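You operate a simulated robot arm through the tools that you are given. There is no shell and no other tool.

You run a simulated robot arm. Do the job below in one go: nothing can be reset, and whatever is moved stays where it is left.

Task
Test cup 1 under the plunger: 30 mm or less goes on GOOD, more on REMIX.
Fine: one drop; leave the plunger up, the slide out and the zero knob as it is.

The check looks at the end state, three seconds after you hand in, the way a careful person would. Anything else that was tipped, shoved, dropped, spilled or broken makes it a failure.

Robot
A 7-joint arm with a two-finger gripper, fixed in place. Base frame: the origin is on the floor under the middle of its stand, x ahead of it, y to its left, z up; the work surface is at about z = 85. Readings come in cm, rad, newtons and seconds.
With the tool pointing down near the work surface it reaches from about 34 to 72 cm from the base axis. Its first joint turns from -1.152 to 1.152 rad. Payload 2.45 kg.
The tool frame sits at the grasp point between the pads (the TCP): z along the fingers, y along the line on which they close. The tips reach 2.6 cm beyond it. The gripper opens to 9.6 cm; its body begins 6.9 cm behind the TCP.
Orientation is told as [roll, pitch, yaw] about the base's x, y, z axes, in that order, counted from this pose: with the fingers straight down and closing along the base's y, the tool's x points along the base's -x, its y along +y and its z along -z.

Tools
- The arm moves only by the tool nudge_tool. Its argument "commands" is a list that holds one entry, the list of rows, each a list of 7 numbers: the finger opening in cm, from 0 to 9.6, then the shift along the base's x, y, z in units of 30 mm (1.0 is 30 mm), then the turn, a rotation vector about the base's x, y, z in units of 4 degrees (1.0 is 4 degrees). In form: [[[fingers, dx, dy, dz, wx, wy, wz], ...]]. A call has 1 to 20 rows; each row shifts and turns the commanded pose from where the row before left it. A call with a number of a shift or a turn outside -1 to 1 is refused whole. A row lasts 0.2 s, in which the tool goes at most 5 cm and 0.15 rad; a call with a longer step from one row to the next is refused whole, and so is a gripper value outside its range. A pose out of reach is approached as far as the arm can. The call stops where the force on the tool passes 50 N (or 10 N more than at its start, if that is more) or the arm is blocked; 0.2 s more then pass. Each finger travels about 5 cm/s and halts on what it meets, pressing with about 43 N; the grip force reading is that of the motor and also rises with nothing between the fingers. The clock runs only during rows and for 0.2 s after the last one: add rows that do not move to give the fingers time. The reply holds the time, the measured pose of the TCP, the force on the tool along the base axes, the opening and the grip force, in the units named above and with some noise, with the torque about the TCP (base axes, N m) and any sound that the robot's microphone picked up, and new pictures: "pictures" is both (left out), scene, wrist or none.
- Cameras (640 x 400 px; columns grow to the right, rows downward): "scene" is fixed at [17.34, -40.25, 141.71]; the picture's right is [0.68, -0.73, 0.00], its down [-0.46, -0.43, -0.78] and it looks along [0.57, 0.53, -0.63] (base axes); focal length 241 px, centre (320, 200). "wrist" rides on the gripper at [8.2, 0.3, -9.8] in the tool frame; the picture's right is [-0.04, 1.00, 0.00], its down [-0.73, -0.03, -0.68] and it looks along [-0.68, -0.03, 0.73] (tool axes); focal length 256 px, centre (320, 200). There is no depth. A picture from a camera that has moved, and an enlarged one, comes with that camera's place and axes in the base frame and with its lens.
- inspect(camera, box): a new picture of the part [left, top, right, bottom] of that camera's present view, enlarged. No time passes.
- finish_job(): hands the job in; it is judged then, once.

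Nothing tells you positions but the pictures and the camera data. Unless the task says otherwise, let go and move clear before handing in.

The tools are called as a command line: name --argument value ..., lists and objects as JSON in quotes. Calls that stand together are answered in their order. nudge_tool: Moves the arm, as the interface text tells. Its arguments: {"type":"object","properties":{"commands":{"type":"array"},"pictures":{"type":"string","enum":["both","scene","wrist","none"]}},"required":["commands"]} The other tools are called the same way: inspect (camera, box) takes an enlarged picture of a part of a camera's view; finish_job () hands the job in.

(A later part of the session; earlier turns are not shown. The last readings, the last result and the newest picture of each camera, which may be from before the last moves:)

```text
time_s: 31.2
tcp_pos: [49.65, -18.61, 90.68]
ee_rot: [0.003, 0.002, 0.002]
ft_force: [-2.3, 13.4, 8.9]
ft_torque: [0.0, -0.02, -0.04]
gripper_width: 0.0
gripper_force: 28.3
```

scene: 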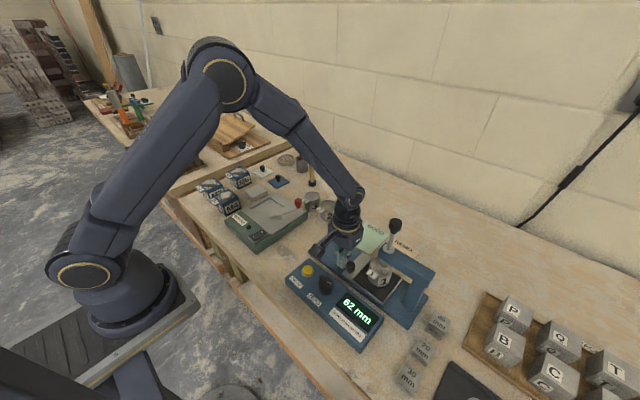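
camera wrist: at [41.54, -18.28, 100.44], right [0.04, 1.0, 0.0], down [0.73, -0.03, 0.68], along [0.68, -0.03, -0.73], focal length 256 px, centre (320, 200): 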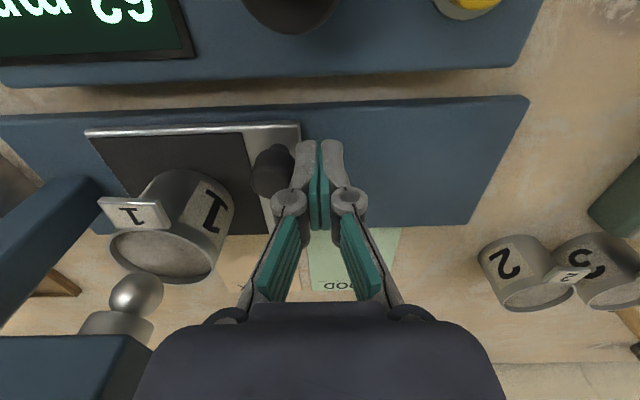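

The force rose to 13 N, so the slide has met its stop. I'll back off and look.

nudge_tool --commands '[[[0.0, 0, 0.1, 0, 0, 0, 0], [0.0, 0, 0.3, 0, 0, 0, 0], [0.0, 0, 0.3, 0.2, 0, 0, 0], [0.0, 0, 0, 0.6, 0, 0, 0], [0.0, 0, 0, 0.8, 0, 0, 0], [0.0, 0, 0, 0.8, 0, 0, 0]]]'

inspect --camera "scene" --box '[330, 210, 450, 300]'

inspect --camera "scene" --box '[270, 220, 430, 340]'

```text
time_s: 32.6
tcp_pos: [49.69, -16.76, 97.86]
ee_rot: [-0.001, -0.001, 0.0]
ft_force: [-0.1, -0.3, 0.8]
ft_torque: [-0.02, -0.03, 0.02]
gripper_width: 0.02
gripper_force: 28.2
camera wrist: at [41.49, -16.43, 107.67], right [0.04, 1.0, 0.0], down [0.73, -0.03, 0.68], along [0.68, -0.03, -0.73], focal length 256 px, centre (320, 200)
```

scene: 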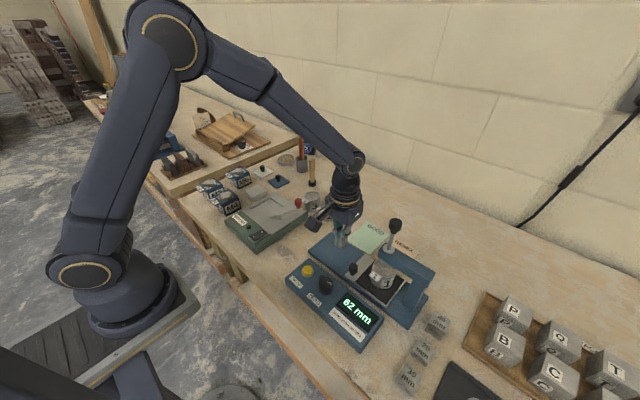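
wrist: 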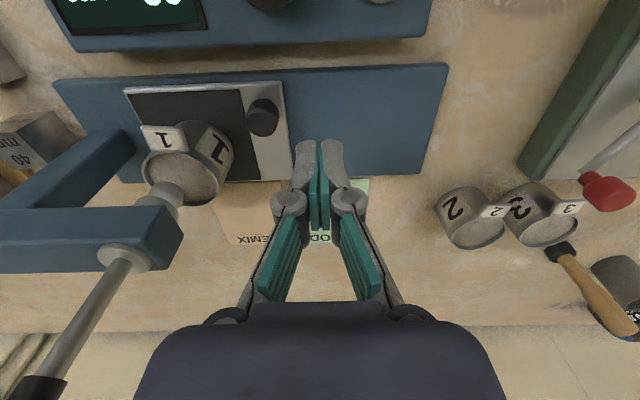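

```text
4.44 times, centred on (390, 255) of scene
camera zoom: at [17.34, -40.25, 141.71], right [0.68, -0.73, 0.0], down [-0.46, -0.43, -0.78], along [0.57, 0.53, -0.63], focal length 1072 px, centre (9, -44)
```

zoom: 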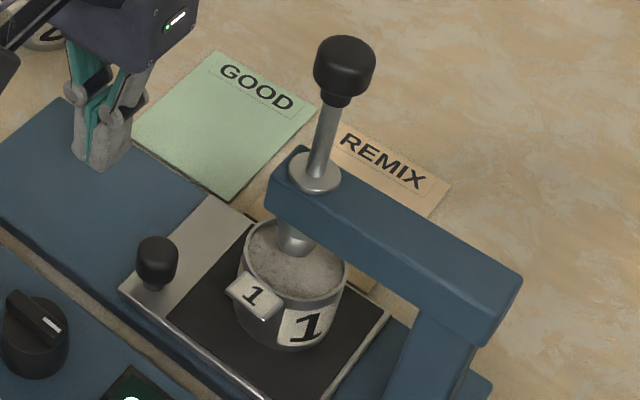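

```text
3.33 times, centred on (350, 280) of scene
camera zoom: at [17.34, -40.25, 141.71], right [0.68, -0.73, 0.0], down [-0.46, -0.43, -0.78], along [0.57, 0.53, -0.63], focal length 804 px, centre (220, -67)
```

zoom: 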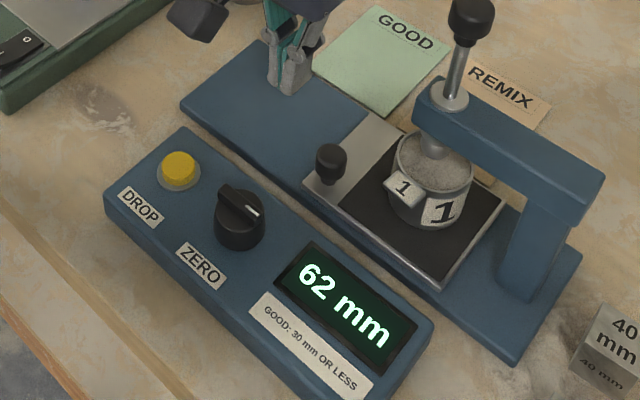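

The cup is under the plunger and the display still reads 62 mm. I'll move over to above the DROP button for a careful look.

nudge_tool --commands '[[[0.0, 0, 0.3, 0.7, 0, 0, 0], [0.0, -0.5, 0.3, 0.68, 0, 0, 0], [0.0, -0.7, 0.3, 0, 0, 0, 0], [0.0, -0.7, 0.25, 0, 0, 0, 0], [0.0, -0.6, 0.2, 0, 0, 0, 0], [0.0, 0, 0, 0, 0, 0, 0]]]'

inspect --camera "wrist" --box '[200, 40, 440, 200]'

inspect --camera "scene" --box '[270, 220, 430, 340]'

```text
time_s: 34.0
tcp_pos: [42.21, -12.71, 101.9]
ee_rot: [0.0, -0.001, -0.001]
ft_force: [-0.2, 0.1, -1.2]
ft_torque: [0.05, 0.02, 0.03]
gripper_width: 0.0
gripper_force: 28.5
camera wrist: at [34.01, -12.42, 111.79], right [0.04, 1.0, 0.0], down [0.73, -0.03, 0.68], along [0.68, -0.03, -0.73], focal length 256 px, centre (320, 200)
```

scene: 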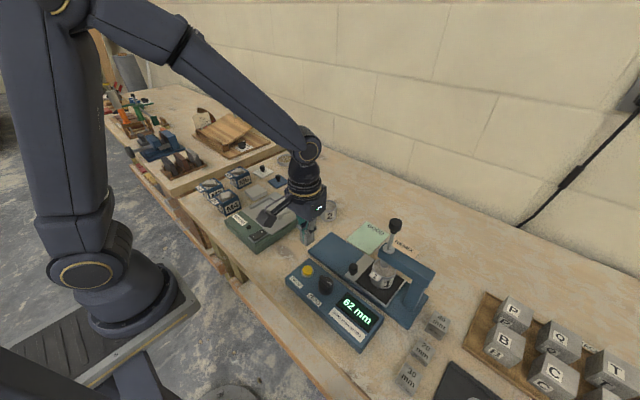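
wrist: 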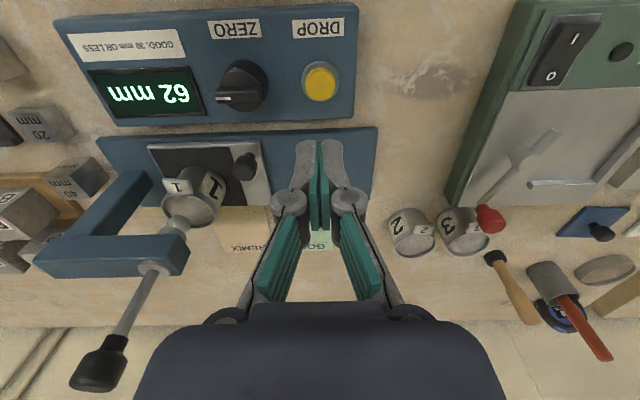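

```text
2.50 times, centred on (320, 120) of wrist
camera zoom: at [34.01, -12.42, 111.79], right [0.04, 1.0, 0.0], down [0.73, -0.03, 0.68], along [0.68, -0.03, -0.73], focal length 640 px, centre (320, 400)
```

zoom: 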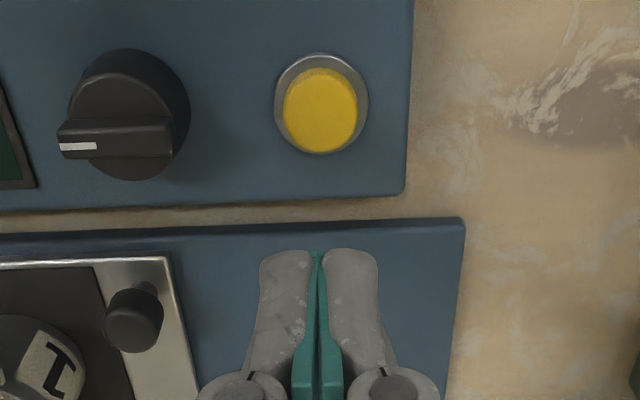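

```text
3.33 times, centred on (350, 280) of scene
camera zoom: at [17.33, -40.25, 141.71], right [0.68, -0.73, 0.0], down [-0.46, -0.43, -0.78], along [0.57, 0.53, -0.63], focal length 804 px, centre (220, -67)
```

zoom: 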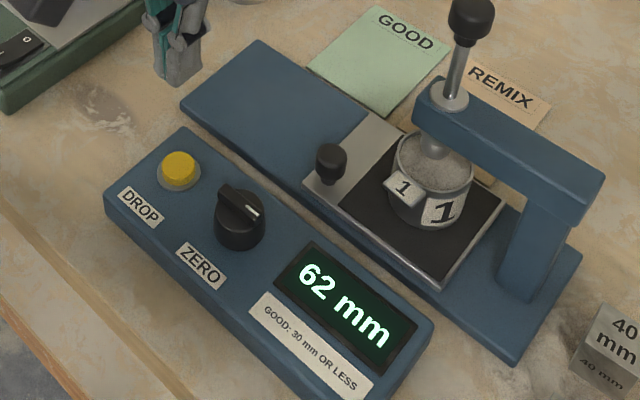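

The button's top is under the tool at about (42.1, -12.7), with z near 89. I'll come down to just above it, staying well away from the zero knob.

nudge_tool --commands '[[[0.0, 0, 0, -0.7, 0, 0, 0], [0.0, 0, 0, -0.8, 0, 0, 0], [0.0, 0, 0, -0.7, 0, 0, 0], [0.0, 0, 0, -0.4, 0, 0, 0], [0.0, 0, 0, 0, 0, 0, 0]]]'

inspect --camera "scene" --box '[280, 230, 360, 290]'

```text
time_s: 35.2
tcp_pos: [42.26, -12.62, 94.17]
ee_rot: [0.0, 0.001, 0.002]
ft_force: [0.2, 0.2, -0.1]
ft_torque: [-0.02, 0.02, -0.01]
gripper_width: 0.02
gripper_force: 28.5
camera wrist: at [34.06, -12.39, 104.01], right [0.04, 1.0, 0.0], down [0.73, -0.03, 0.68], along [0.68, -0.03, -0.73], focal length 256 px, centre (320, 200)
```

scene: 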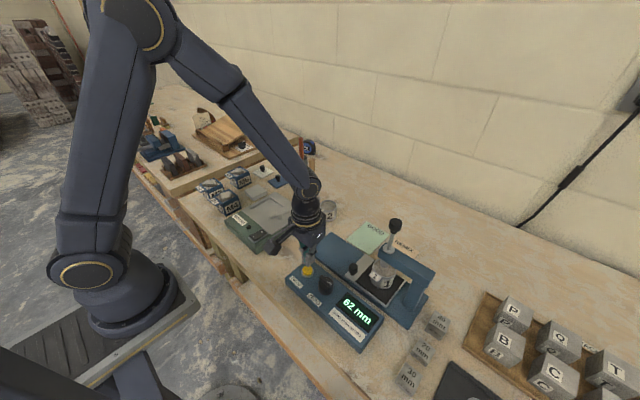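
wrist: 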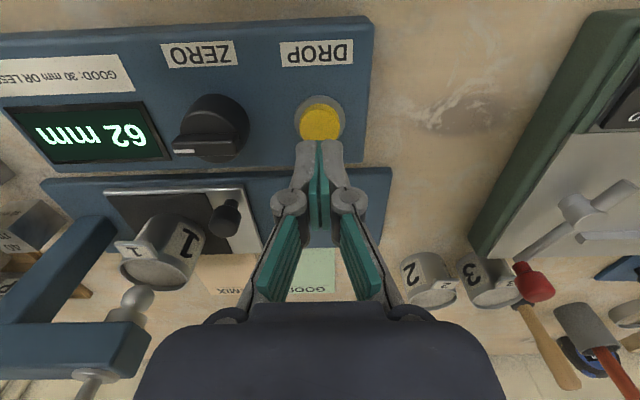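

```text
6.67 times, centred on (320, 260) of scene
camera zoom: at [17.34, -40.25, 141.71], right [0.68, -0.73, 0.0], down [-0.46, -0.43, -0.78], along [0.57, 0.53, -0.63], focal length 1608 px, centre (320, -200)
```

zoom: 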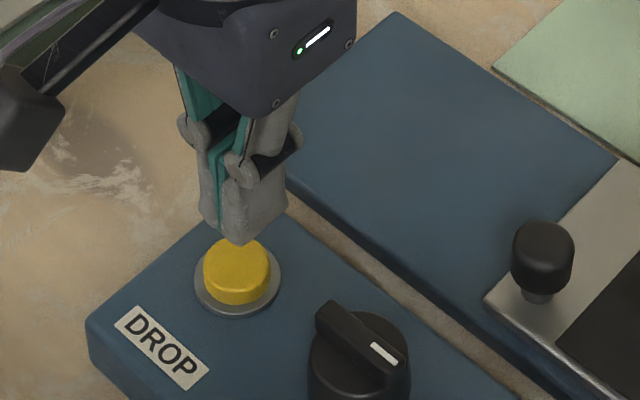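

nudge_tool --commands '[[[0.0, -0.13, 0, -0.3, 0, 0, 0], [0.0, 0, 0, -0.2, 0, 0, 0], [0.0, 0, 0, -0.1, 0, 0, 0]]]' --pictures "wrist"

inspect --camera "scene" --box '[280, 230, 360, 290]'

```text
time_s: 36.0
tcp_pos: [41.84, -12.76, 92.32]
ee_rot: [0.0, 0.0, -0.001]
ft_force: [-0.7, -0.5, 0.0]
ft_torque: [0.02, -0.01, 0.02]
gripper_width: 0.01
gripper_force: 28.3
camera wrist: at [33.64, -12.38, 102.19], right [0.04, 1.0, 0.0], down [0.73, -0.03, 0.68], along [0.68, -0.03, -0.73], focal length 256 px, centre (320, 200)
```

wrist: 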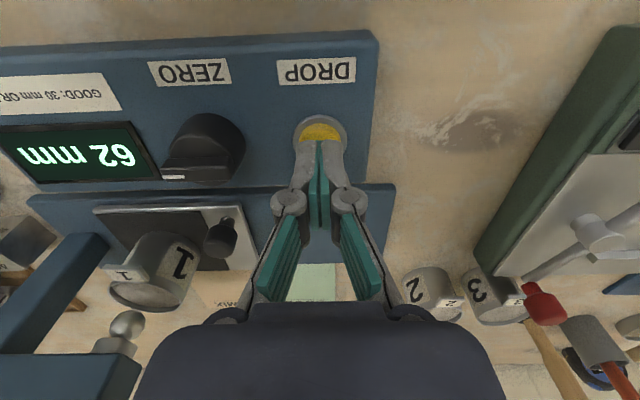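

```text
6.67 times, centred on (320, 260) of scene
camera zoom: at [17.34, -40.25, 141.71], right [0.68, -0.73, 0.0], down [-0.46, -0.43, -0.78], along [0.57, 0.53, -0.63], focal length 1608 px, centre (320, -200)
```

zoom: 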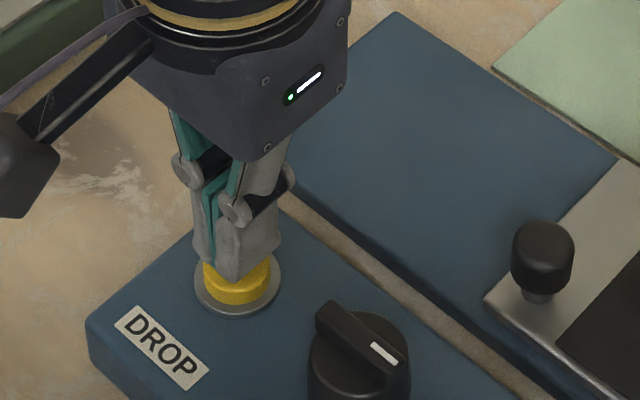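

nudge_tool --commands '[[[0.0, 0, 0, -0.08, 0, 0, 0], [0.0, 0, 0, -0.08, 0, 0, 0], [0.0, 0, 0, -0.06, 0, 0, 0]]]' --pictures "none"

```text
time_s: 36.8
tcp_pos: [41.86, -12.76, 91.71]
ee_rot: [0.0, 0.002, 0.0]
ft_force: [-0.3, 0.7, 0.6]
ft_torque: [-0.01, 0.03, 0.0]
gripper_width: 0.59
gripper_force: 28.9
```

The opening reading changed to 0.59 unexpectedly, so I'll look before going further.

nudge_tool --commands '[[[0.0, 0, 0, 0, 0, 0, 0]]]' --pictures "both"

inspect --camera "scene" --box '[280, 230, 360, 290]'

inspect --camera "wrist" --box '[220, 60, 420, 220]'

```text
time_s: 37.2
tcp_pos: [41.84, -12.67, 91.73]
ee_rot: [0.001, 0.0, 0.0]
ft_force: [-0.3, 0.1, 1.0]
ft_torque: [-0.01, 0.02, 0.0]
gripper_width: 0.0
gripper_force: 28.3
camera wrist: at [33.64, -12.4, 101.52], right [0.04, 1.0, 0.0], down [0.73, -0.03, 0.68], along [0.68, -0.03, -0.73], focal length 256 px, centre (320, 200)
```

scene: 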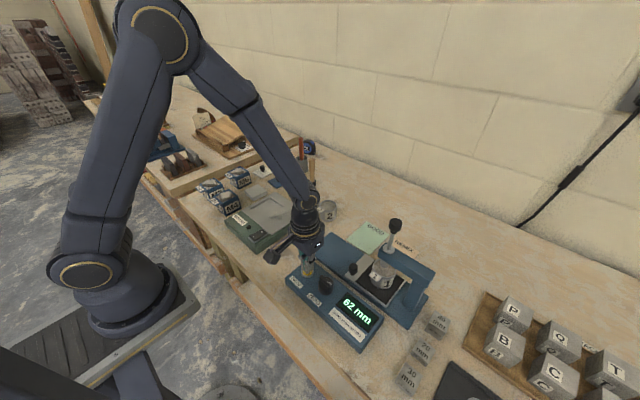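
wrist: 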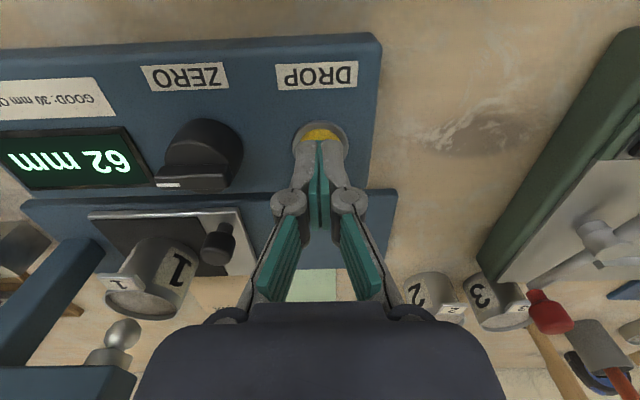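

```text
6.67 times, centred on (320, 260) of scene
camera zoom: at [17.33, -40.25, 141.71], right [0.68, -0.73, 0.0], down [-0.46, -0.43, -0.78], along [0.57, 0.53, -0.63], focal length 1608 px, centre (320, -200)
```

zoom: 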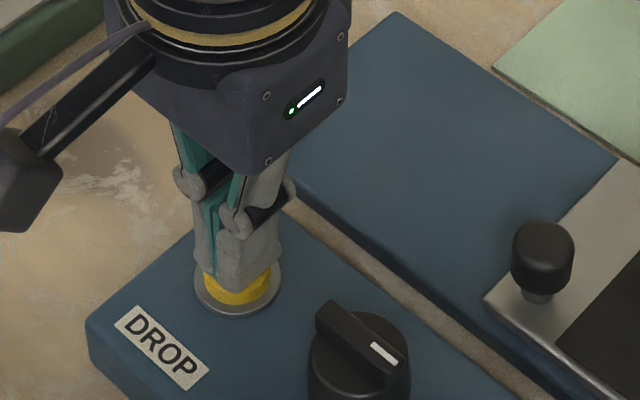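

```text
2.50 times, centred on (320, 140) of wrist
camera zoom: at [33.64, -12.4, 101.52], right [0.04, 1.0, 0.0], down [0.73, -0.03, 0.68], along [0.68, -0.03, -0.73], focal length 640 px, centre (320, 350)
```

zoom: 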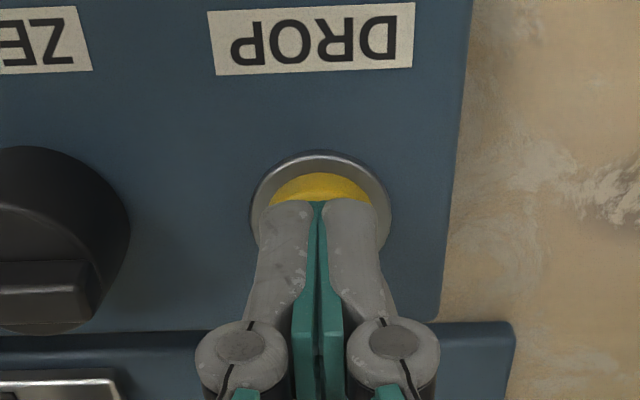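

The gripper is closed again, so that was only a passing reading. I'll keep lowering in small steps.

nudge_tool --commands '[[[0.0, 0, 0, -0.06, 0, 0, 0], [0.0, 0, 0, -0.06, 0, 0, 0]]]' --pictures "scene"

```text
time_s: 37.8
tcp_pos: [41.86, -12.75, 91.29]
ee_rot: [0.0, -0.001, 0.0]
ft_force: [0.3, 0.1, 1.3]
ft_torque: [0.06, 0.02, 0.02]
gripper_width: 0.57
gripper_force: 28.3
heard: click
```

scene: 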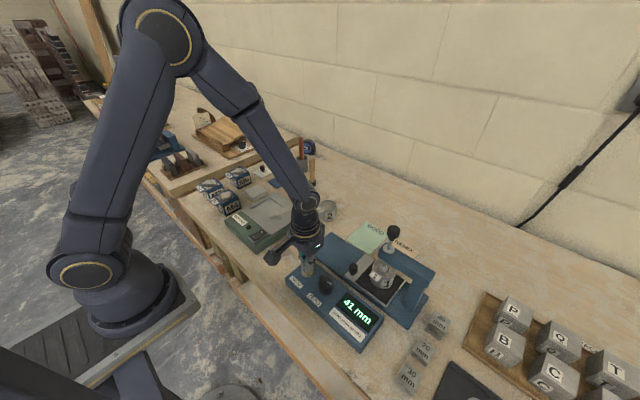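

A click was heard and the plunger dropped. I'll raise the fingers off the button and read the display.

nudge_tool --commands '[[[0.0, 0, 0, 0.3, 0, 0, 0], [0.0, 0, 0, 0.6, 0, 0, 0], [0.0, 0, 0, 0.8, 0, 0, 0], [0.0, 0, 0, 0.8, 0, 0, 0], [0.0, 0, 0, 0.8, 0, 0, 0], [0.0, 0, 0, 0, 0, 0, 0], [0.0, 0, 0, 0, 0, 0, 0]]]'

inspect --camera "scene" --box '[270, 220, 430, 340]'

inspect --camera "wrist" --box '[40, 20, 280, 200]'

```text
time_s: 39.4
tcp_pos: [41.75, -12.65, 101.1]
ee_rot: [0.0, -0.001, -0.001]
ft_force: [0.5, 0.7, 0.4]
ft_torque: [-0.01, 0.02, 0.0]
gripper_width: 0.03
gripper_force: 28.7
camera wrist: at [33.6, -12.34, 111.09], right [0.04, 1.0, 0.0], down [0.73, -0.03, 0.68], along [0.68, -0.03, -0.73], focal length 256 px, centre (320, 200)
```

scene: 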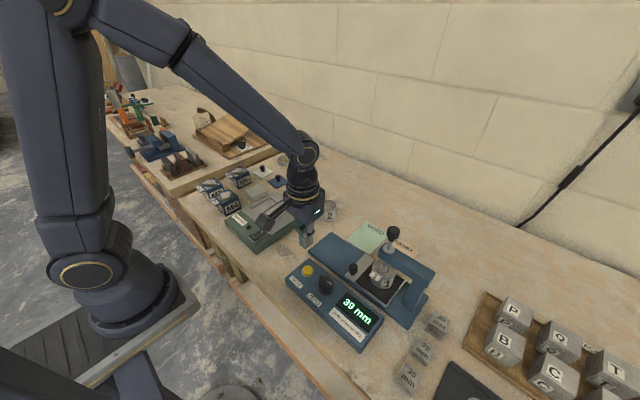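
wrist: 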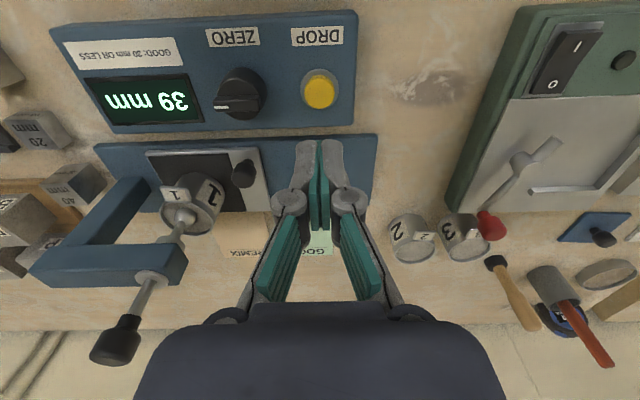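

```text
3.33 times, centred on (350, 280) of scene
camera zoom: at [17.34, -40.25, 141.71], right [0.68, -0.73, 0.0], down [-0.46, -0.43, -0.78], along [0.57, 0.53, -0.63], focal length 804 px, centre (220, -67)
```

zoom: 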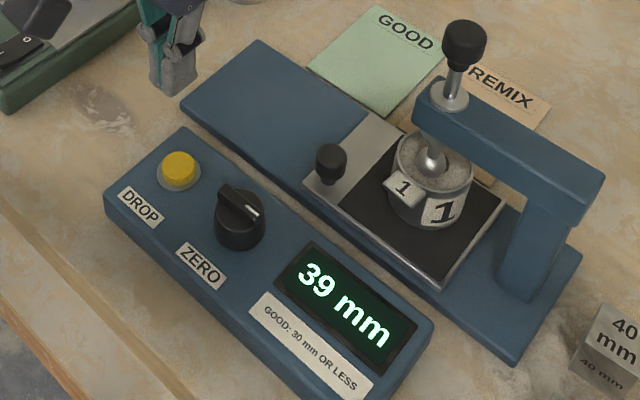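

```text
2.22 times, centred on (160, 110) of wrist
camera zoom: at [33.6, -12.34, 111.09], right [0.04, 1.0, 0.0], down [0.73, -0.03, 0.68], along [0.68, -0.03, -0.73], focal length 569 px, centre (676, 400)
```

zoom: 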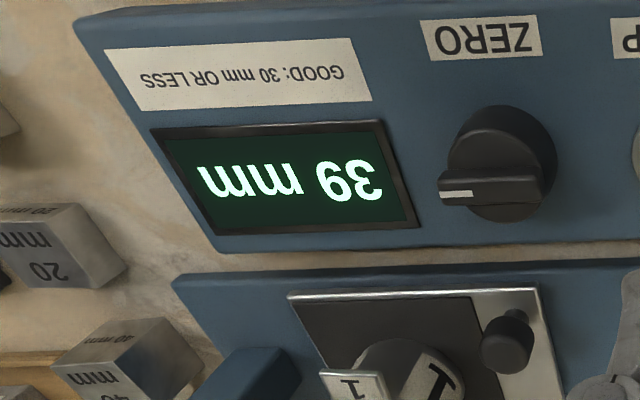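

The reading went from about 41 to 39 mm, so the plunger may still be sinking. I'll wait for it to settle before judging.

nudge_tool --commands '[[[0.0, 0, 0, 0, 0, 0, 0], [0.0, 0, 0, 0, 0, 0, 0], [0.0, 0, 0, 0, 0, 0, 0], [0.0, 0, 0, 0, 0, 0, 0], [0.0, 0, 0, 0, 0, 0, 0], [0.0, 0, 0, 0, 0, 0, 0], [0.0, 0, 0, 0, 0, 0, 0], [0.0, 0, 0, 0, 0, 0, 0], [0.0, 0, 0, 0, 0, 0, 0], [0.0, 0, 0, 0, 0, 0, 0]]]' --pictures "none"

inspect --camera "scene" --box '[270, 220, 430, 340]'

```text
time_s: 41.6
tcp_pos: [41.84, -12.67, 101.12]
ee_rot: [-0.001, 0.001, 0.002]
ft_force: [0.0, -0.1, 0.1]
ft_torque: [-0.03, 0.01, -0.02]
gripper_width: 0.01
gripper_force: 28.5
```

```text
3.33 times, centred on (350, 280) of scene
camera zoom: at [17.34, -40.25, 141.71], right [0.68, -0.73, 0.0], down [-0.46, -0.43, -0.78], along [0.57, 0.53, -0.63], focal length 804 px, centre (220, -67)
```

zoom: 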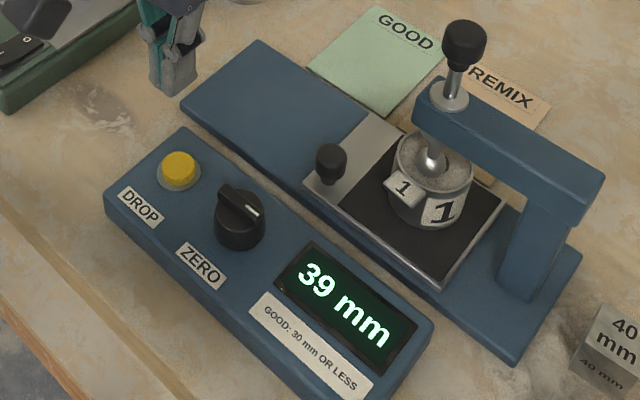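

nudge_tool --commands '[[[0.0, 0, 0, 0, 0, 0, 0], [0.0, 0, 0, 0, 0, 0, 0], [0.0, 0, 0, 0, 0, 0, 0], [0.0, 0, 0, 0, 0, 0, 0], [0.0, 0, 0, 0, 0, 0, 0], [0.0, 0, 0, 0, 0, 0, 0], [0.0, 0, 0, 0, 0, 0, 0], [0.0, 0, 0, 0, 0, 0, 0], [0.0, 0, 0, 0, 0, 0, 0], [0.0, 0, 0, 0, 0, 0, 0], [0.0, 0, 0, 0, 0, 0, 0], [0.0, 0, 0, 0, 0, 0, 0], [0.0, 0, 0, 0, 0, 0, 0], [0.0, 0, 0, 0, 0, 0, 0], [0.0, 0, 0, 0, 0, 0, 0], [0.0, 0, 0, 0, 0, 0, 0], [0.0, 0, 0, 0, 0, 0, 0], [0.0, 0, 0, 0, 0, 0, 0], [0.0, 0, 0, 0, 0, 0, 0], [0.0, 0, 0, 0, 0, 0, 0]]]' --pictures "none"

inspect --camera "scene" --box '[270, 220, 430, 340]'

inspect --camera "scene" --box '[360, 210, 420, 255]'

```text
time_s: 45.8
tcp_pos: [41.93, -12.74, 101.26]
ee_rot: [0.001, 0.001, 0.0]
ft_force: [0.2, 0.2, -0.2]
ft_torque: [0.01, -0.04, -0.01]
gripper_width: 0.02
gripper_force: 28.7
```

```text
3.33 times, centred on (350, 280) of scene
camera zoom: at [17.34, -40.25, 141.71], right [0.68, -0.73, 0.0], down [-0.46, -0.43, -0.78], along [0.57, 0.53, -0.63], focal length 804 px, centre (220, -67)
```

zoom: 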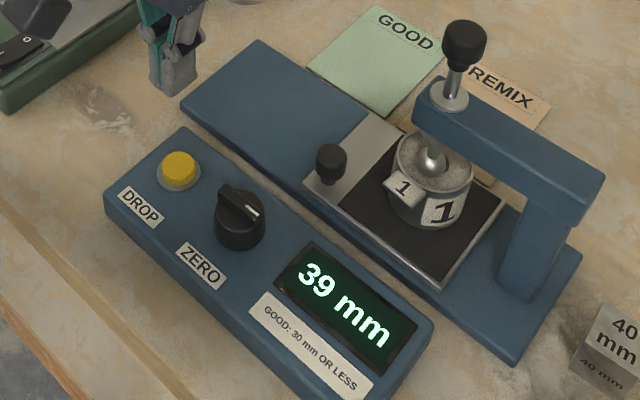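

```text
8.89 times, centred on (390, 232) of scene
camera zoom: at [17.34, -40.25, 141.71], right [0.68, -0.73, 0.0], down [-0.46, -0.43, -0.78], along [0.57, 0.53, -0.63], focal length 2144 px, centre (-302, -89)
```

zoom: 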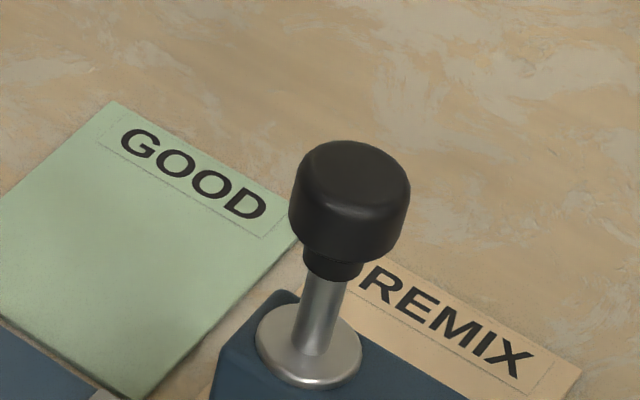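

The reading is stable at 39 mm, which is over 30, so cup 1 goes on REMIX. I'll raise the arm and go above the plunger's black knob to lift it back up.

nudge_tool --commands '[[[0.0, 0, 0, 0.8, 0, 0, 0], [0.0, 0, 0, 0.9, 0, 0, 0], [2.0, 0, 0, 0.9, 0, 0, 0], [4.0, 0, 0, 0.9, 0, 0, 0], [6.0, 0, 0, 0.9, 0, 0, 0], [6.0, 0.54, -0.715, 0, 0, 0, 0], [6.0, 0.54, -0.715, 0, 0, 0, 0], [6.0, 0.54, -0.715, 0, 0, 0, 0], [6.0, 0.54, -0.715, 0, 0, 0, 0], [6.0, 0.54, -0.715, 0, 0, 0, 0], [6.0, 0.54, -0.715, 0, 0, 0, 0], [6.0, 0.54, -0.715, 0, 0, 0, 0], [6.0, 0, 0, 0, 0, 0, 0]]]'

inspect --camera "scene" --box '[330, 160, 450, 250]'

inspect --camera "wrist" --box '[200, 60, 440, 240]'

```text
time_s: 48.6
tcp_pos: [53.18, -27.72, 114.35]
ee_rot: [0.001, 0.0, 0.0]
ft_force: [0.6, 0.4, -1.4]
ft_torque: [-0.01, 0.03, -0.02]
gripper_width: 6.03
gripper_force: 0.1
camera wrist: at [45.0, -27.42, 124.22], right [0.04, 1.0, 0.0], down [0.73, -0.03, 0.68], along [0.68, -0.03, -0.73], focal length 256 px, centre (320, 200)
```

scene: 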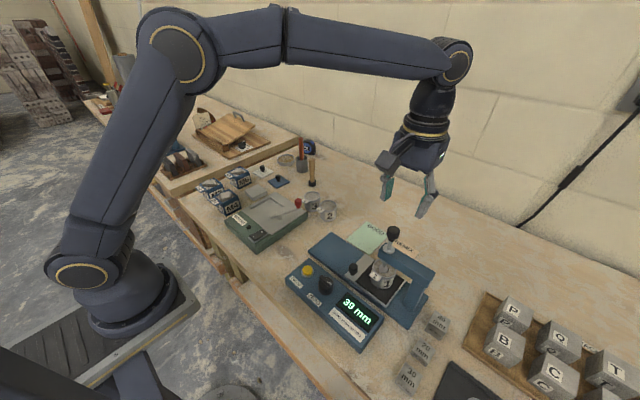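
wrist: 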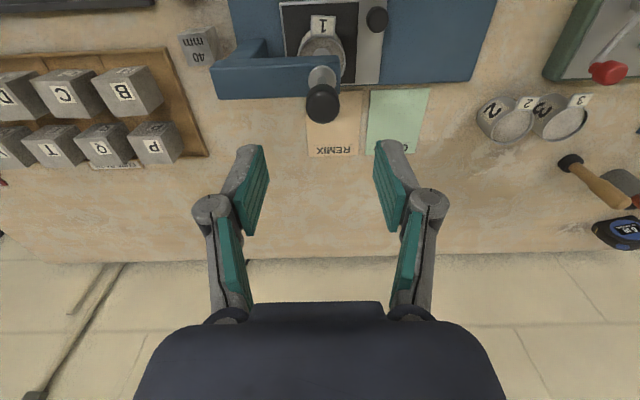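

```text
4.44 times, centred on (390, 205) of scene
camera zoom: at [17.34, -40.25, 141.71], right [0.68, -0.73, 0.0], down [-0.46, -0.43, -0.78], along [0.57, 0.53, -0.63], focal length 1072 px, centre (9, 178)
```

zoom: 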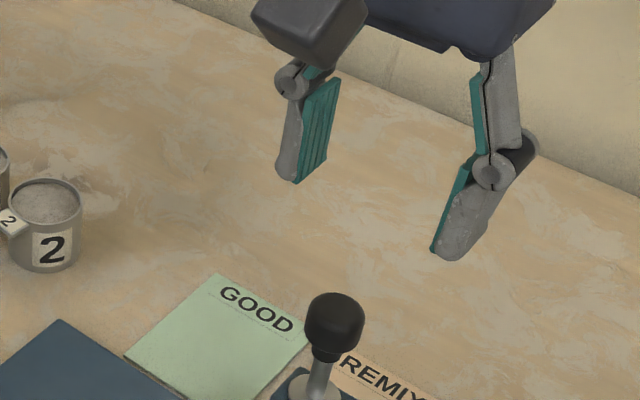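

```text
2.22 times, centred on (320, 150) of wrist
camera zoom: at [45.0, -27.42, 124.22], right [0.04, 1.0, 0.0], down [0.73, -0.03, 0.68], along [0.68, -0.03, -0.73], focal length 569 px, centre (320, 311)
```

zoom: 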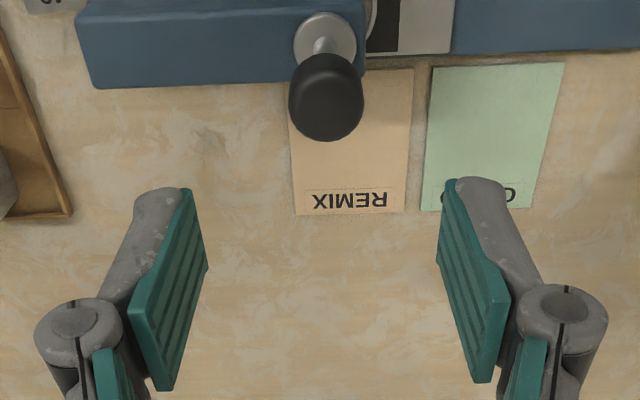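

nudge_tool --commands '[[[6.0, 0, 0.05, -0.6, 0, 0, 0], [6.0, 0, 0, -0.6, 0, 0, 0], [6.0, 0, 0, -0.6, 0, 0, 0], [6.0, 0, 0, -0.5, 0, 0, 0], [6.0, 0, 0, -0.4, 0, 0, 0], [6.0, 0, 0, 0, 0, 0, 0]]]'

inspect --camera "scene" --box '[340, 200, 440, 275]'

inspect --camera "scene" --box '[270, 240, 430, 360]'

```text
time_s: 50.0
tcp_pos: [53.21, -27.6, 106.39]
ee_rot: [0.001, 0.0, 0.0]
ft_force: [-0.7, 0.8, 0.1]
ft_torque: [0.01, -0.01, -0.01]
gripper_width: 6.0
gripper_force: 0.0
camera wrist: at [44.97, -27.22, 116.14], right [0.04, 1.0, 0.0], down [0.73, -0.03, 0.68], along [0.68, -0.03, -0.73], focal length 256 px, centre (320, 200)
```

scene: 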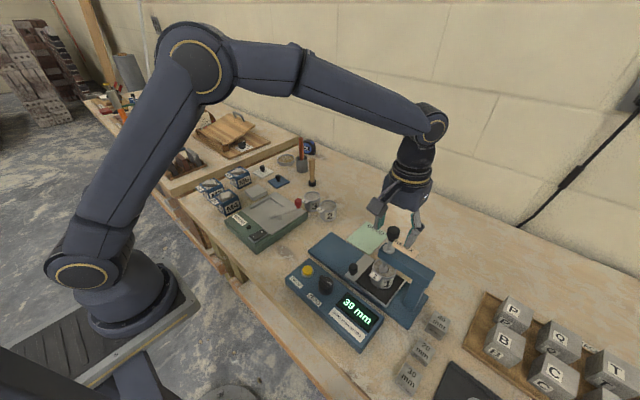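
wrist: 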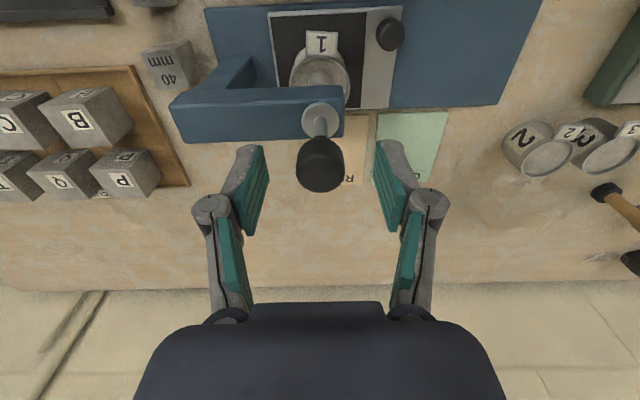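

```text
5.33 times, centred on (390, 238) of scene
camera zoom: at [17.34, -40.25, 141.71], right [0.68, -0.73, 0.0], down [-0.46, -0.43, -0.78], along [0.57, 0.53, -0.63], focal length 1286 px, centre (-53, 0)
```

zoom: 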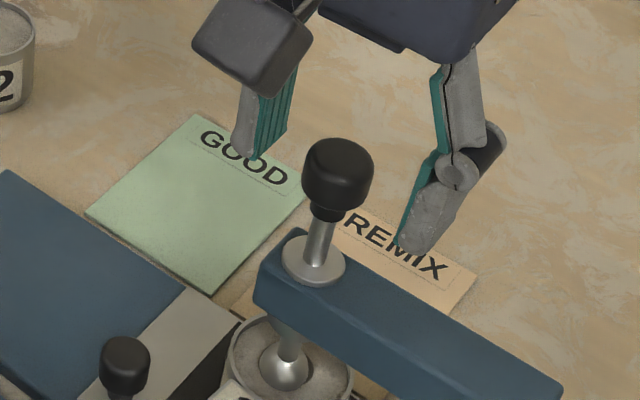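

```text
3.33 times, centred on (350, 300) of scene
camera zoom: at [17.34, -40.25, 141.71], right [0.68, -0.73, 0.0], down [-0.46, -0.43, -0.78], along [0.57, 0.53, -0.63], focal length 804 px, centre (220, -133)
```

zoom: 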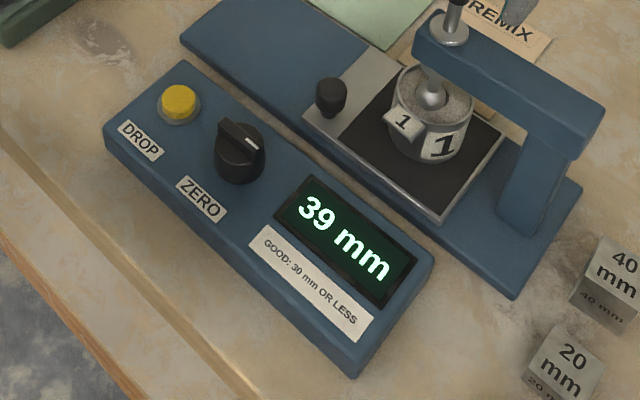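

The knob sits between the fingers, and the display still reads 39 mm. I'll lower a little and close on the knob.

nudge_tool --commands '[[[6.0, -0.03, 0, -0.4, 0, 0, 0], [6.0, 0, 0, -0.35, 0, 0, 0], [5.0, 0, 0, 0, 0, 0, 0], [4.0, 0, 0, 0, 0, 0, 0], [3.0, 0, 0, 0, 0, 0, 0], [2.0, 0, 0, 0, 0, 0, 0], [2.0, 0, 0, 0, 0, 0, 0], [2.0, 0, 0, 0, 0, 0, 0]]]'

inspect --camera "scene" --box '[340, 200, 440, 275]'

```text
time_s: 51.8
tcp_pos: [53.19, -27.5, 104.05]
ee_rot: [0.0, 0.0, 0.0]
ft_force: [0.0, 1.7, -0.8]
ft_torque: [0.02, 0.05, 0.04]
gripper_width: 2.39
gripper_force: 45.1
camera wrist: at [44.86, -27.2, 113.87], right [0.04, 1.0, 0.0], down [0.73, -0.03, 0.68], along [0.68, -0.03, -0.73], focal length 256 px, centre (320, 200)
```

scene: 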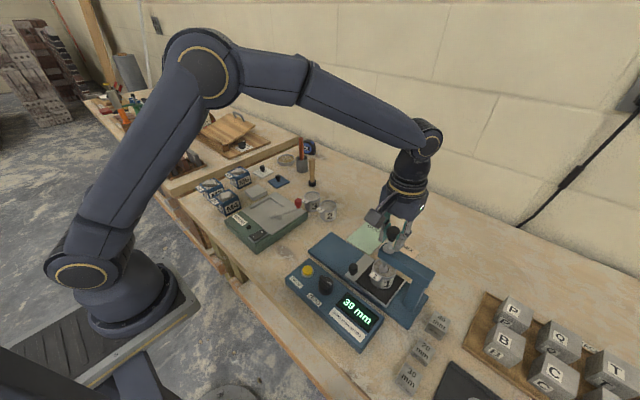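
wrist: 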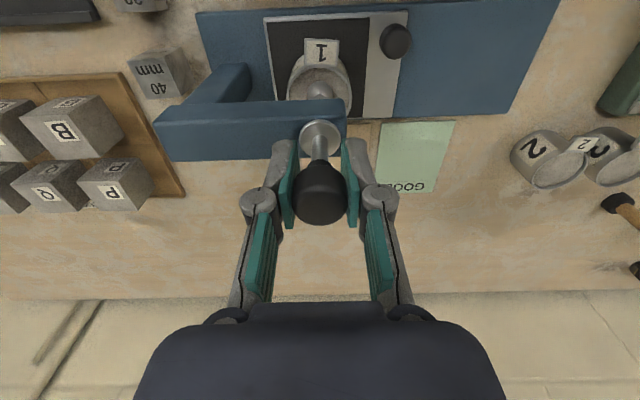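

```text
5.33 times, centred on (390, 238) of scene
camera zoom: at [17.33, -40.25, 141.71], right [0.68, -0.73, 0.0], down [-0.46, -0.43, -0.78], along [0.57, 0.53, -0.63], focal length 1286 px, centre (-53, 0)
```

zoom: 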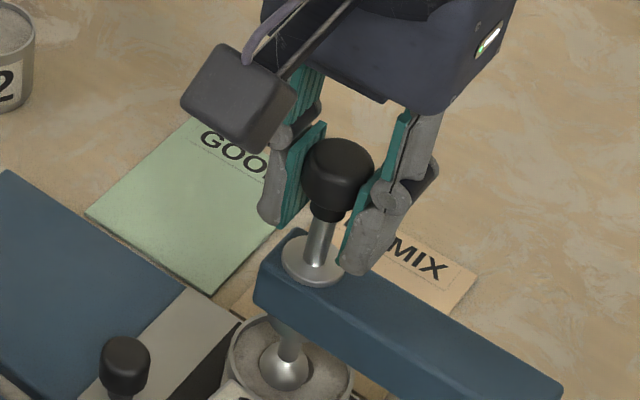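

The knob is gripped (2.4 cm). I'll lift it slowly, straight up.

nudge_tool --commands '[[[2.0, 0, 0, 0.1, 0, 0, 0], [2.0, 0, 0, 0.15, 0, 0, 0], [2.0, 0, 0, 0.15, 0, 0, 0], [2.0, 0, 0, 0.15, 0, 0, 0], [2.0, 0, 0, 0.12, 0, 0, 0]]]'

inspect --camera "scene" --box '[270, 240, 430, 360]'

```text
time_s: 53.0
tcp_pos: [53.06, -27.46, 106.05]
ee_rot: [0.003, 0.002, 0.001]
ft_force: [-4.3, 5.1, -1.7]
ft_torque: [0.02, -0.34, -0.05]
gripper_width: 2.39
gripper_force: 45.4
camera wrist: at [44.87, -27.2, 115.9], right [0.04, 1.0, 0.0], down [0.73, -0.03, 0.68], along [0.68, -0.03, -0.73], focal length 256 px, centre (320, 200)
```

scene: 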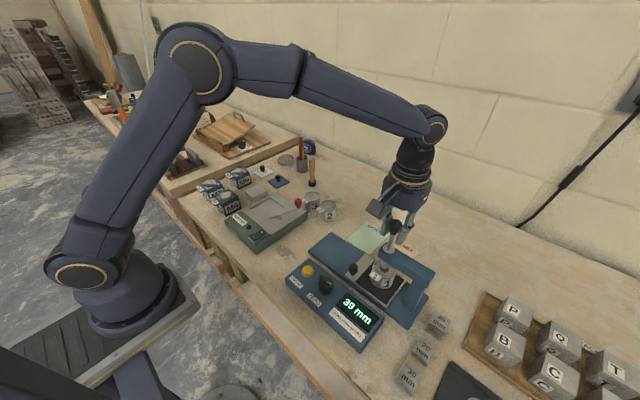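
wrist: 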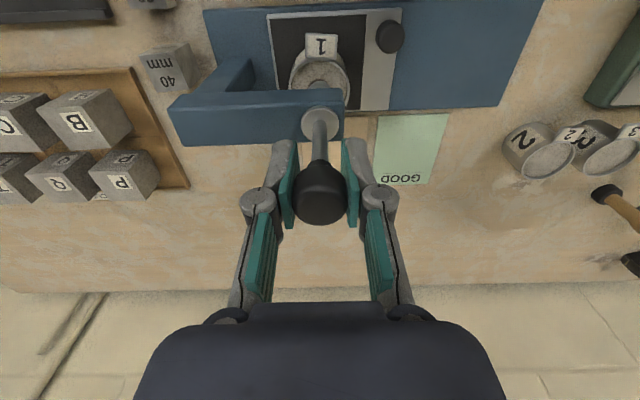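

```text
3.33 times, centred on (350, 300) of scene
camera zoom: at [17.33, -40.24, 141.72], right [0.68, -0.73, 0.0], down [-0.46, -0.43, -0.78], along [0.57, 0.53, -0.63], focal length 804 px, centre (220, -133)
```

zoom: 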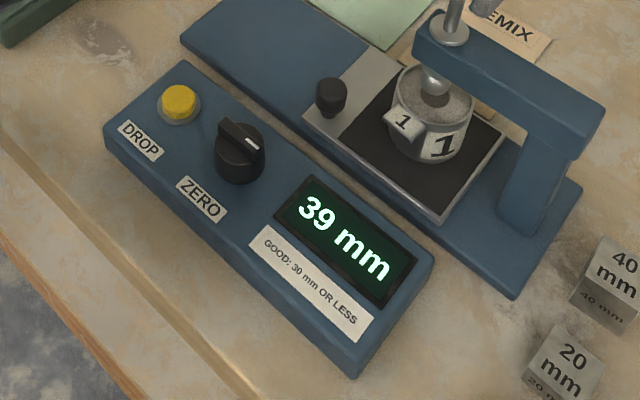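

The display holds the 39 mm result while I lift, and the plunger is rising. I'll continue up in small steps until it latches.

nudge_tool --commands '[[[2.0, 0, 0, 0.1, 0, 0, 0], [2.0, 0, 0, 0.1, 0, 0, 0]]]' --pictures "none"

```text
time_s: 53.6
tcp_pos: [53.12, -27.5, 106.35]
ee_rot: [0.003, 0.005, 0.001]
ft_force: [-0.5, 2.7, -27.7]
ft_torque: [0.0, -0.93, -0.03]
gripper_width: 2.36
gripper_force: 44.9
```

Resistance of about 28 N means the plunger is at its top. I'll ease down slightly to test whether it's latched before I let go.

nudge_tool --commands '[[[2.0, 0, 0, -0.08, 0, 0, 0], [2.0, 0, 0, 0, 0, 0, 0]]]' --pictures "scene"

inspect --camera "scene" --box '[340, 210, 440, 285]'

```text
time_s: 54.2
tcp_pos: [52.96, -27.6, 106.43]
ee_rot: [-0.002, 0.003, 0.0]
ft_force: [-3.0, 4.4, -15.6]
ft_torque: [0.0, 1.01, 0.02]
gripper_width: 2.37
gripper_force: 45.2
```

scene: 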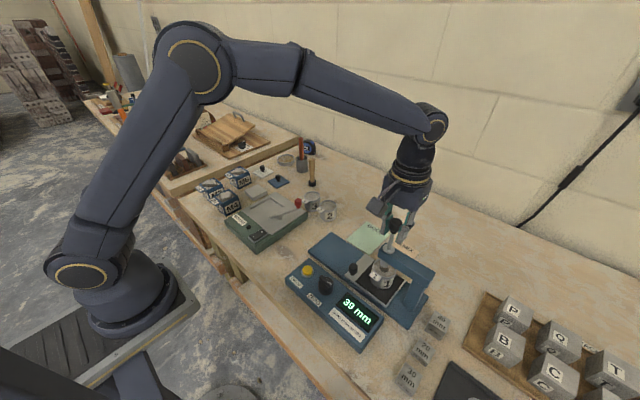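

```text
5.33 times, centred on (390, 248) of scene
camera zoom: at [17.36, -40.25, 141.71], right [0.68, -0.73, 0.0], down [-0.46, -0.43, -0.78], along [0.57, 0.53, -0.63], focal length 1286 px, centre (-53, -53)
```

zoom: 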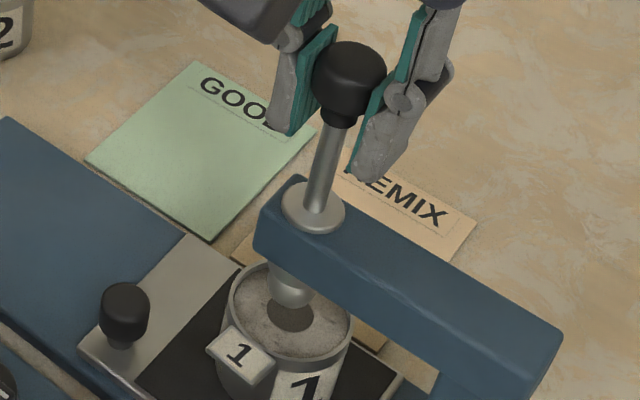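

nudge_tool --commands '[[[2.0, 0, 0, -0.05, 0, 0, 0], [2.0, 0, 0, 0, 0, 0, 0]]]' --pictures "none"

```text
time_s: 54.8
tcp_pos: [53.17, -27.54, 106.27]
ee_rot: [0.0, -0.001, 0.001]
ft_force: [-9.5, 8.6, -4.1]
ft_torque: [-0.04, 0.76, 0.02]
gripper_width: 2.36
gripper_force: 45.4
```

nudge_tool --commands '[[[2.0, 0, 0, -0.05, 0, 0, 0], [2.0, 0, 0, 0, 0, 0, 0]]]' --pictures "none"

```text
time_s: 55.4
tcp_pos: [53.18, -27.51, 106.11]
ee_rot: [0.0, 0.0, 0.001]
ft_force: [-14.5, 9.7, 1.7]
ft_torque: [-0.03, -0.62, 0.01]
gripper_width: 2.36
gripper_force: 44.9
```

nudge_tool --commands '[[[2.0, 0, 0, -0.05, 0, 0, 0], [2.0, 0, 0, 0, 0, 0, 0]]]' --pictures "wrist"

inspect --camera "scene" --box '[340, 210, 440, 285]'

```text
time_s: 56.0
tcp_pos: [53.12, -27.46, 105.94]
ee_rot: [0.0, 0.001, 0.001]
ft_force: [-10.8, 9.6, 0.2]
ft_torque: [-0.03, -0.48, 0.0]
gripper_width: 2.37
gripper_force: 45.3
camera wrist: at [44.88, -27.2, 115.81], right [0.04, 1.0, 0.0], down [0.73, -0.03, 0.68], along [0.68, -0.03, -0.73], focal length 256 px, centre (320, 200)
```

wrist: 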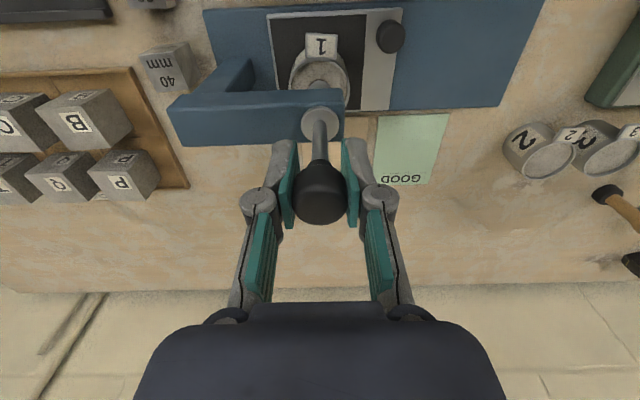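

```text
5.33 times, centred on (390, 248) of scene
camera zoom: at [17.3, -40.22, 141.72], right [0.68, -0.73, 0.0], down [-0.46, -0.43, -0.78], along [0.57, 0.53, -0.63], focal length 1286 px, centre (-53, -53)
```

zoom: 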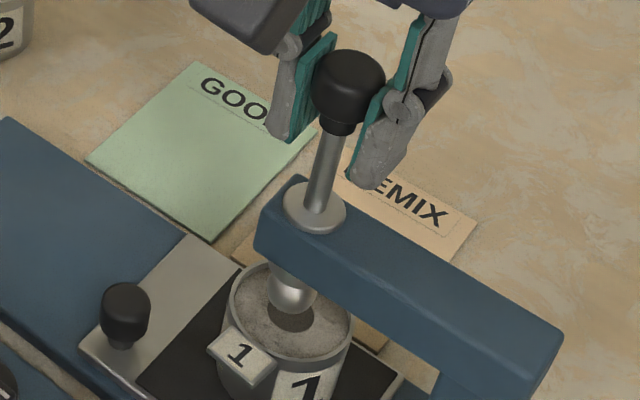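

The plunger followed my fingers back down a little, so it isn't latched. I'll lift it to the top again, hold it there and listen for a latch click.

nudge_tool --commands '[[[2.0, 0, 0, 0.06, 0, 0, 0], [2.0, 0, 0, 0.06, 0, 0, 0], [2.0, 0, 0, 0.06, 0, 0, 0], [2.0, 0, 0, 0.06, 0, 0, 0], [2.0, 0, 0, 0, 0, 0, 0], [2.0, 0, 0, 0, 0, 0, 0]]]' --pictures "scene"

inspect --camera "scene" --box '[270, 210, 430, 330]'

```text
time_s: 57.4
tcp_pos: [53.12, -27.56, 106.48]
ee_rot: [0.001, 0.004, 0.0]
ft_force: [2.1, 0.2, -35.4]
ft_torque: [-0.01, -0.35, -0.03]
gripper_width: 2.37
gripper_force: 44.8
```

scene: 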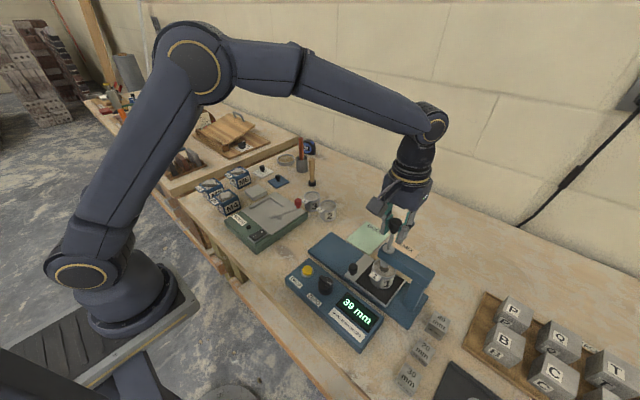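

```text
3.33 times, centred on (350, 270) of scene
camera zoom: at [17.4, -40.28, 141.69], right [0.68, -0.73, 0.0], down [-0.46, -0.43, -0.78], along [0.57, 0.53, -0.63], focal length 804 px, centre (220, -33)
```

zoom: 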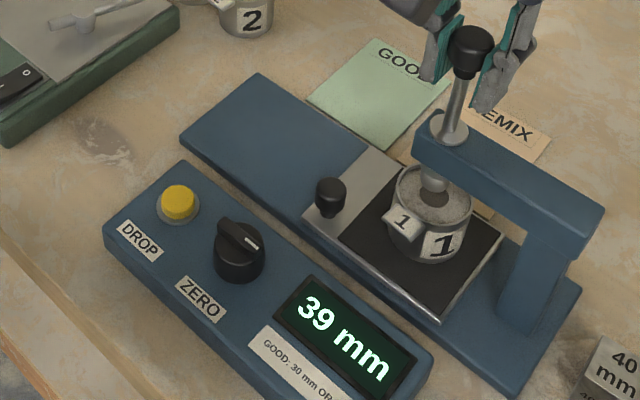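

nudge_tool --commands '[[[2.0, 0, 0, -0.06, 0, 0, 0], [2.0, 0, 0, -0.02, 0, 0, 0]]]' --pictures "wrist"

inspect --camera "scene" --box '[370, 205, 420, 255]'

inspect --camera "wrist" --box '[240, 20, 400, 240]'

inspect --camera "scene" --box '[360, 230, 420, 275]'

```text
time_s: 58.0
tcp_pos: [53.05, -27.46, 106.38]
ee_rot: [0.002, 0.002, -0.002]
ft_force: [-0.5, 5.3, -19.9]
ft_torque: [0.01, 1.02, 0.04]
gripper_width: 2.37
gripper_force: 44.6
camera wrist: at [44.9, -27.21, 116.26], right [0.04, 1.0, 0.0], down [0.74, -0.03, 0.68], along [0.68, -0.03, -0.74], focal length 256 px, centre (320, 200)
```

wrist: 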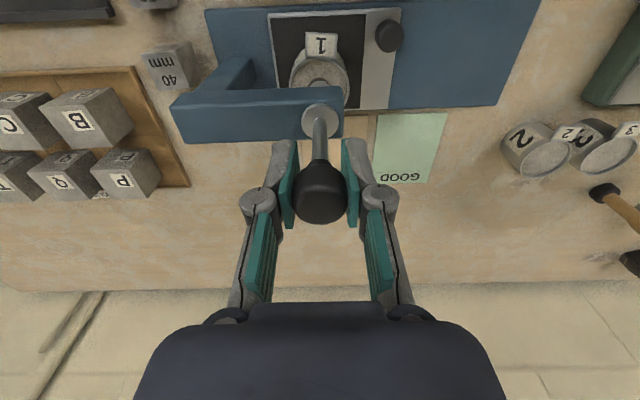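

```text
8.00 times, centred on (395, 230) of scene
camera zoom: at [17.37, -40.26, 141.7], right [0.68, -0.73, 0.0], down [-0.46, -0.43, -0.78], along [0.57, 0.53, -0.63], focal length 1929 px, centre (-280, -40)
```

zoom: 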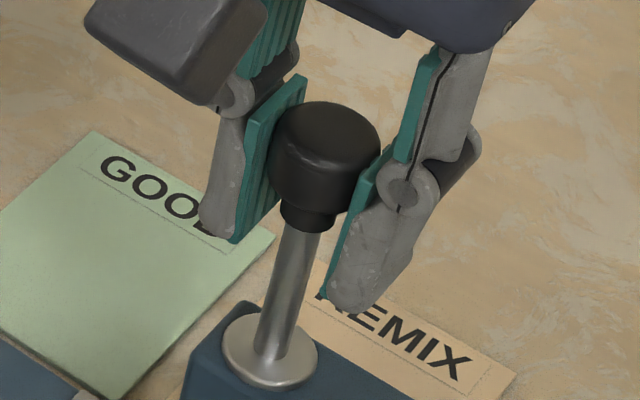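

```text
1.82 times, centred on (320, 130) of wrist
camera zoom: at [44.9, -27.21, 116.26], right [0.04, 1.0, 0.0], down [0.74, -0.03, 0.68], along [0.68, -0.03, -0.74], focal length 465 px, centre (320, 327)
```

zoom: 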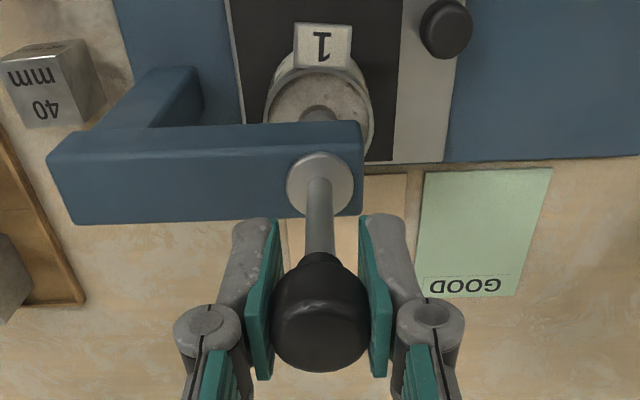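

```text
8.89 times, centred on (390, 252) of scene
camera zoom: at [17.37, -40.26, 141.7], right [0.68, -0.73, 0.0], down [-0.46, -0.43, -0.78], along [0.57, 0.53, -0.63], focal length 2144 px, centre (-302, -267)
```

zoom: 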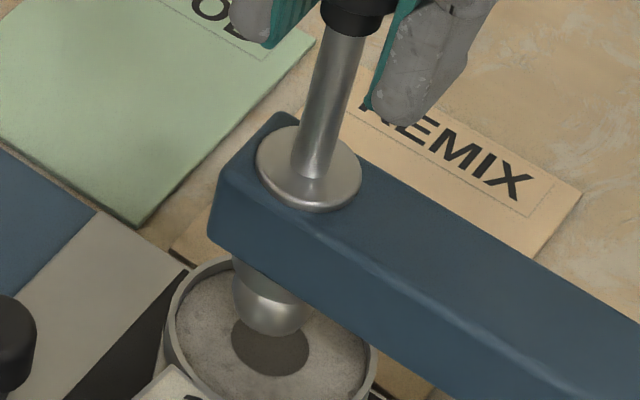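

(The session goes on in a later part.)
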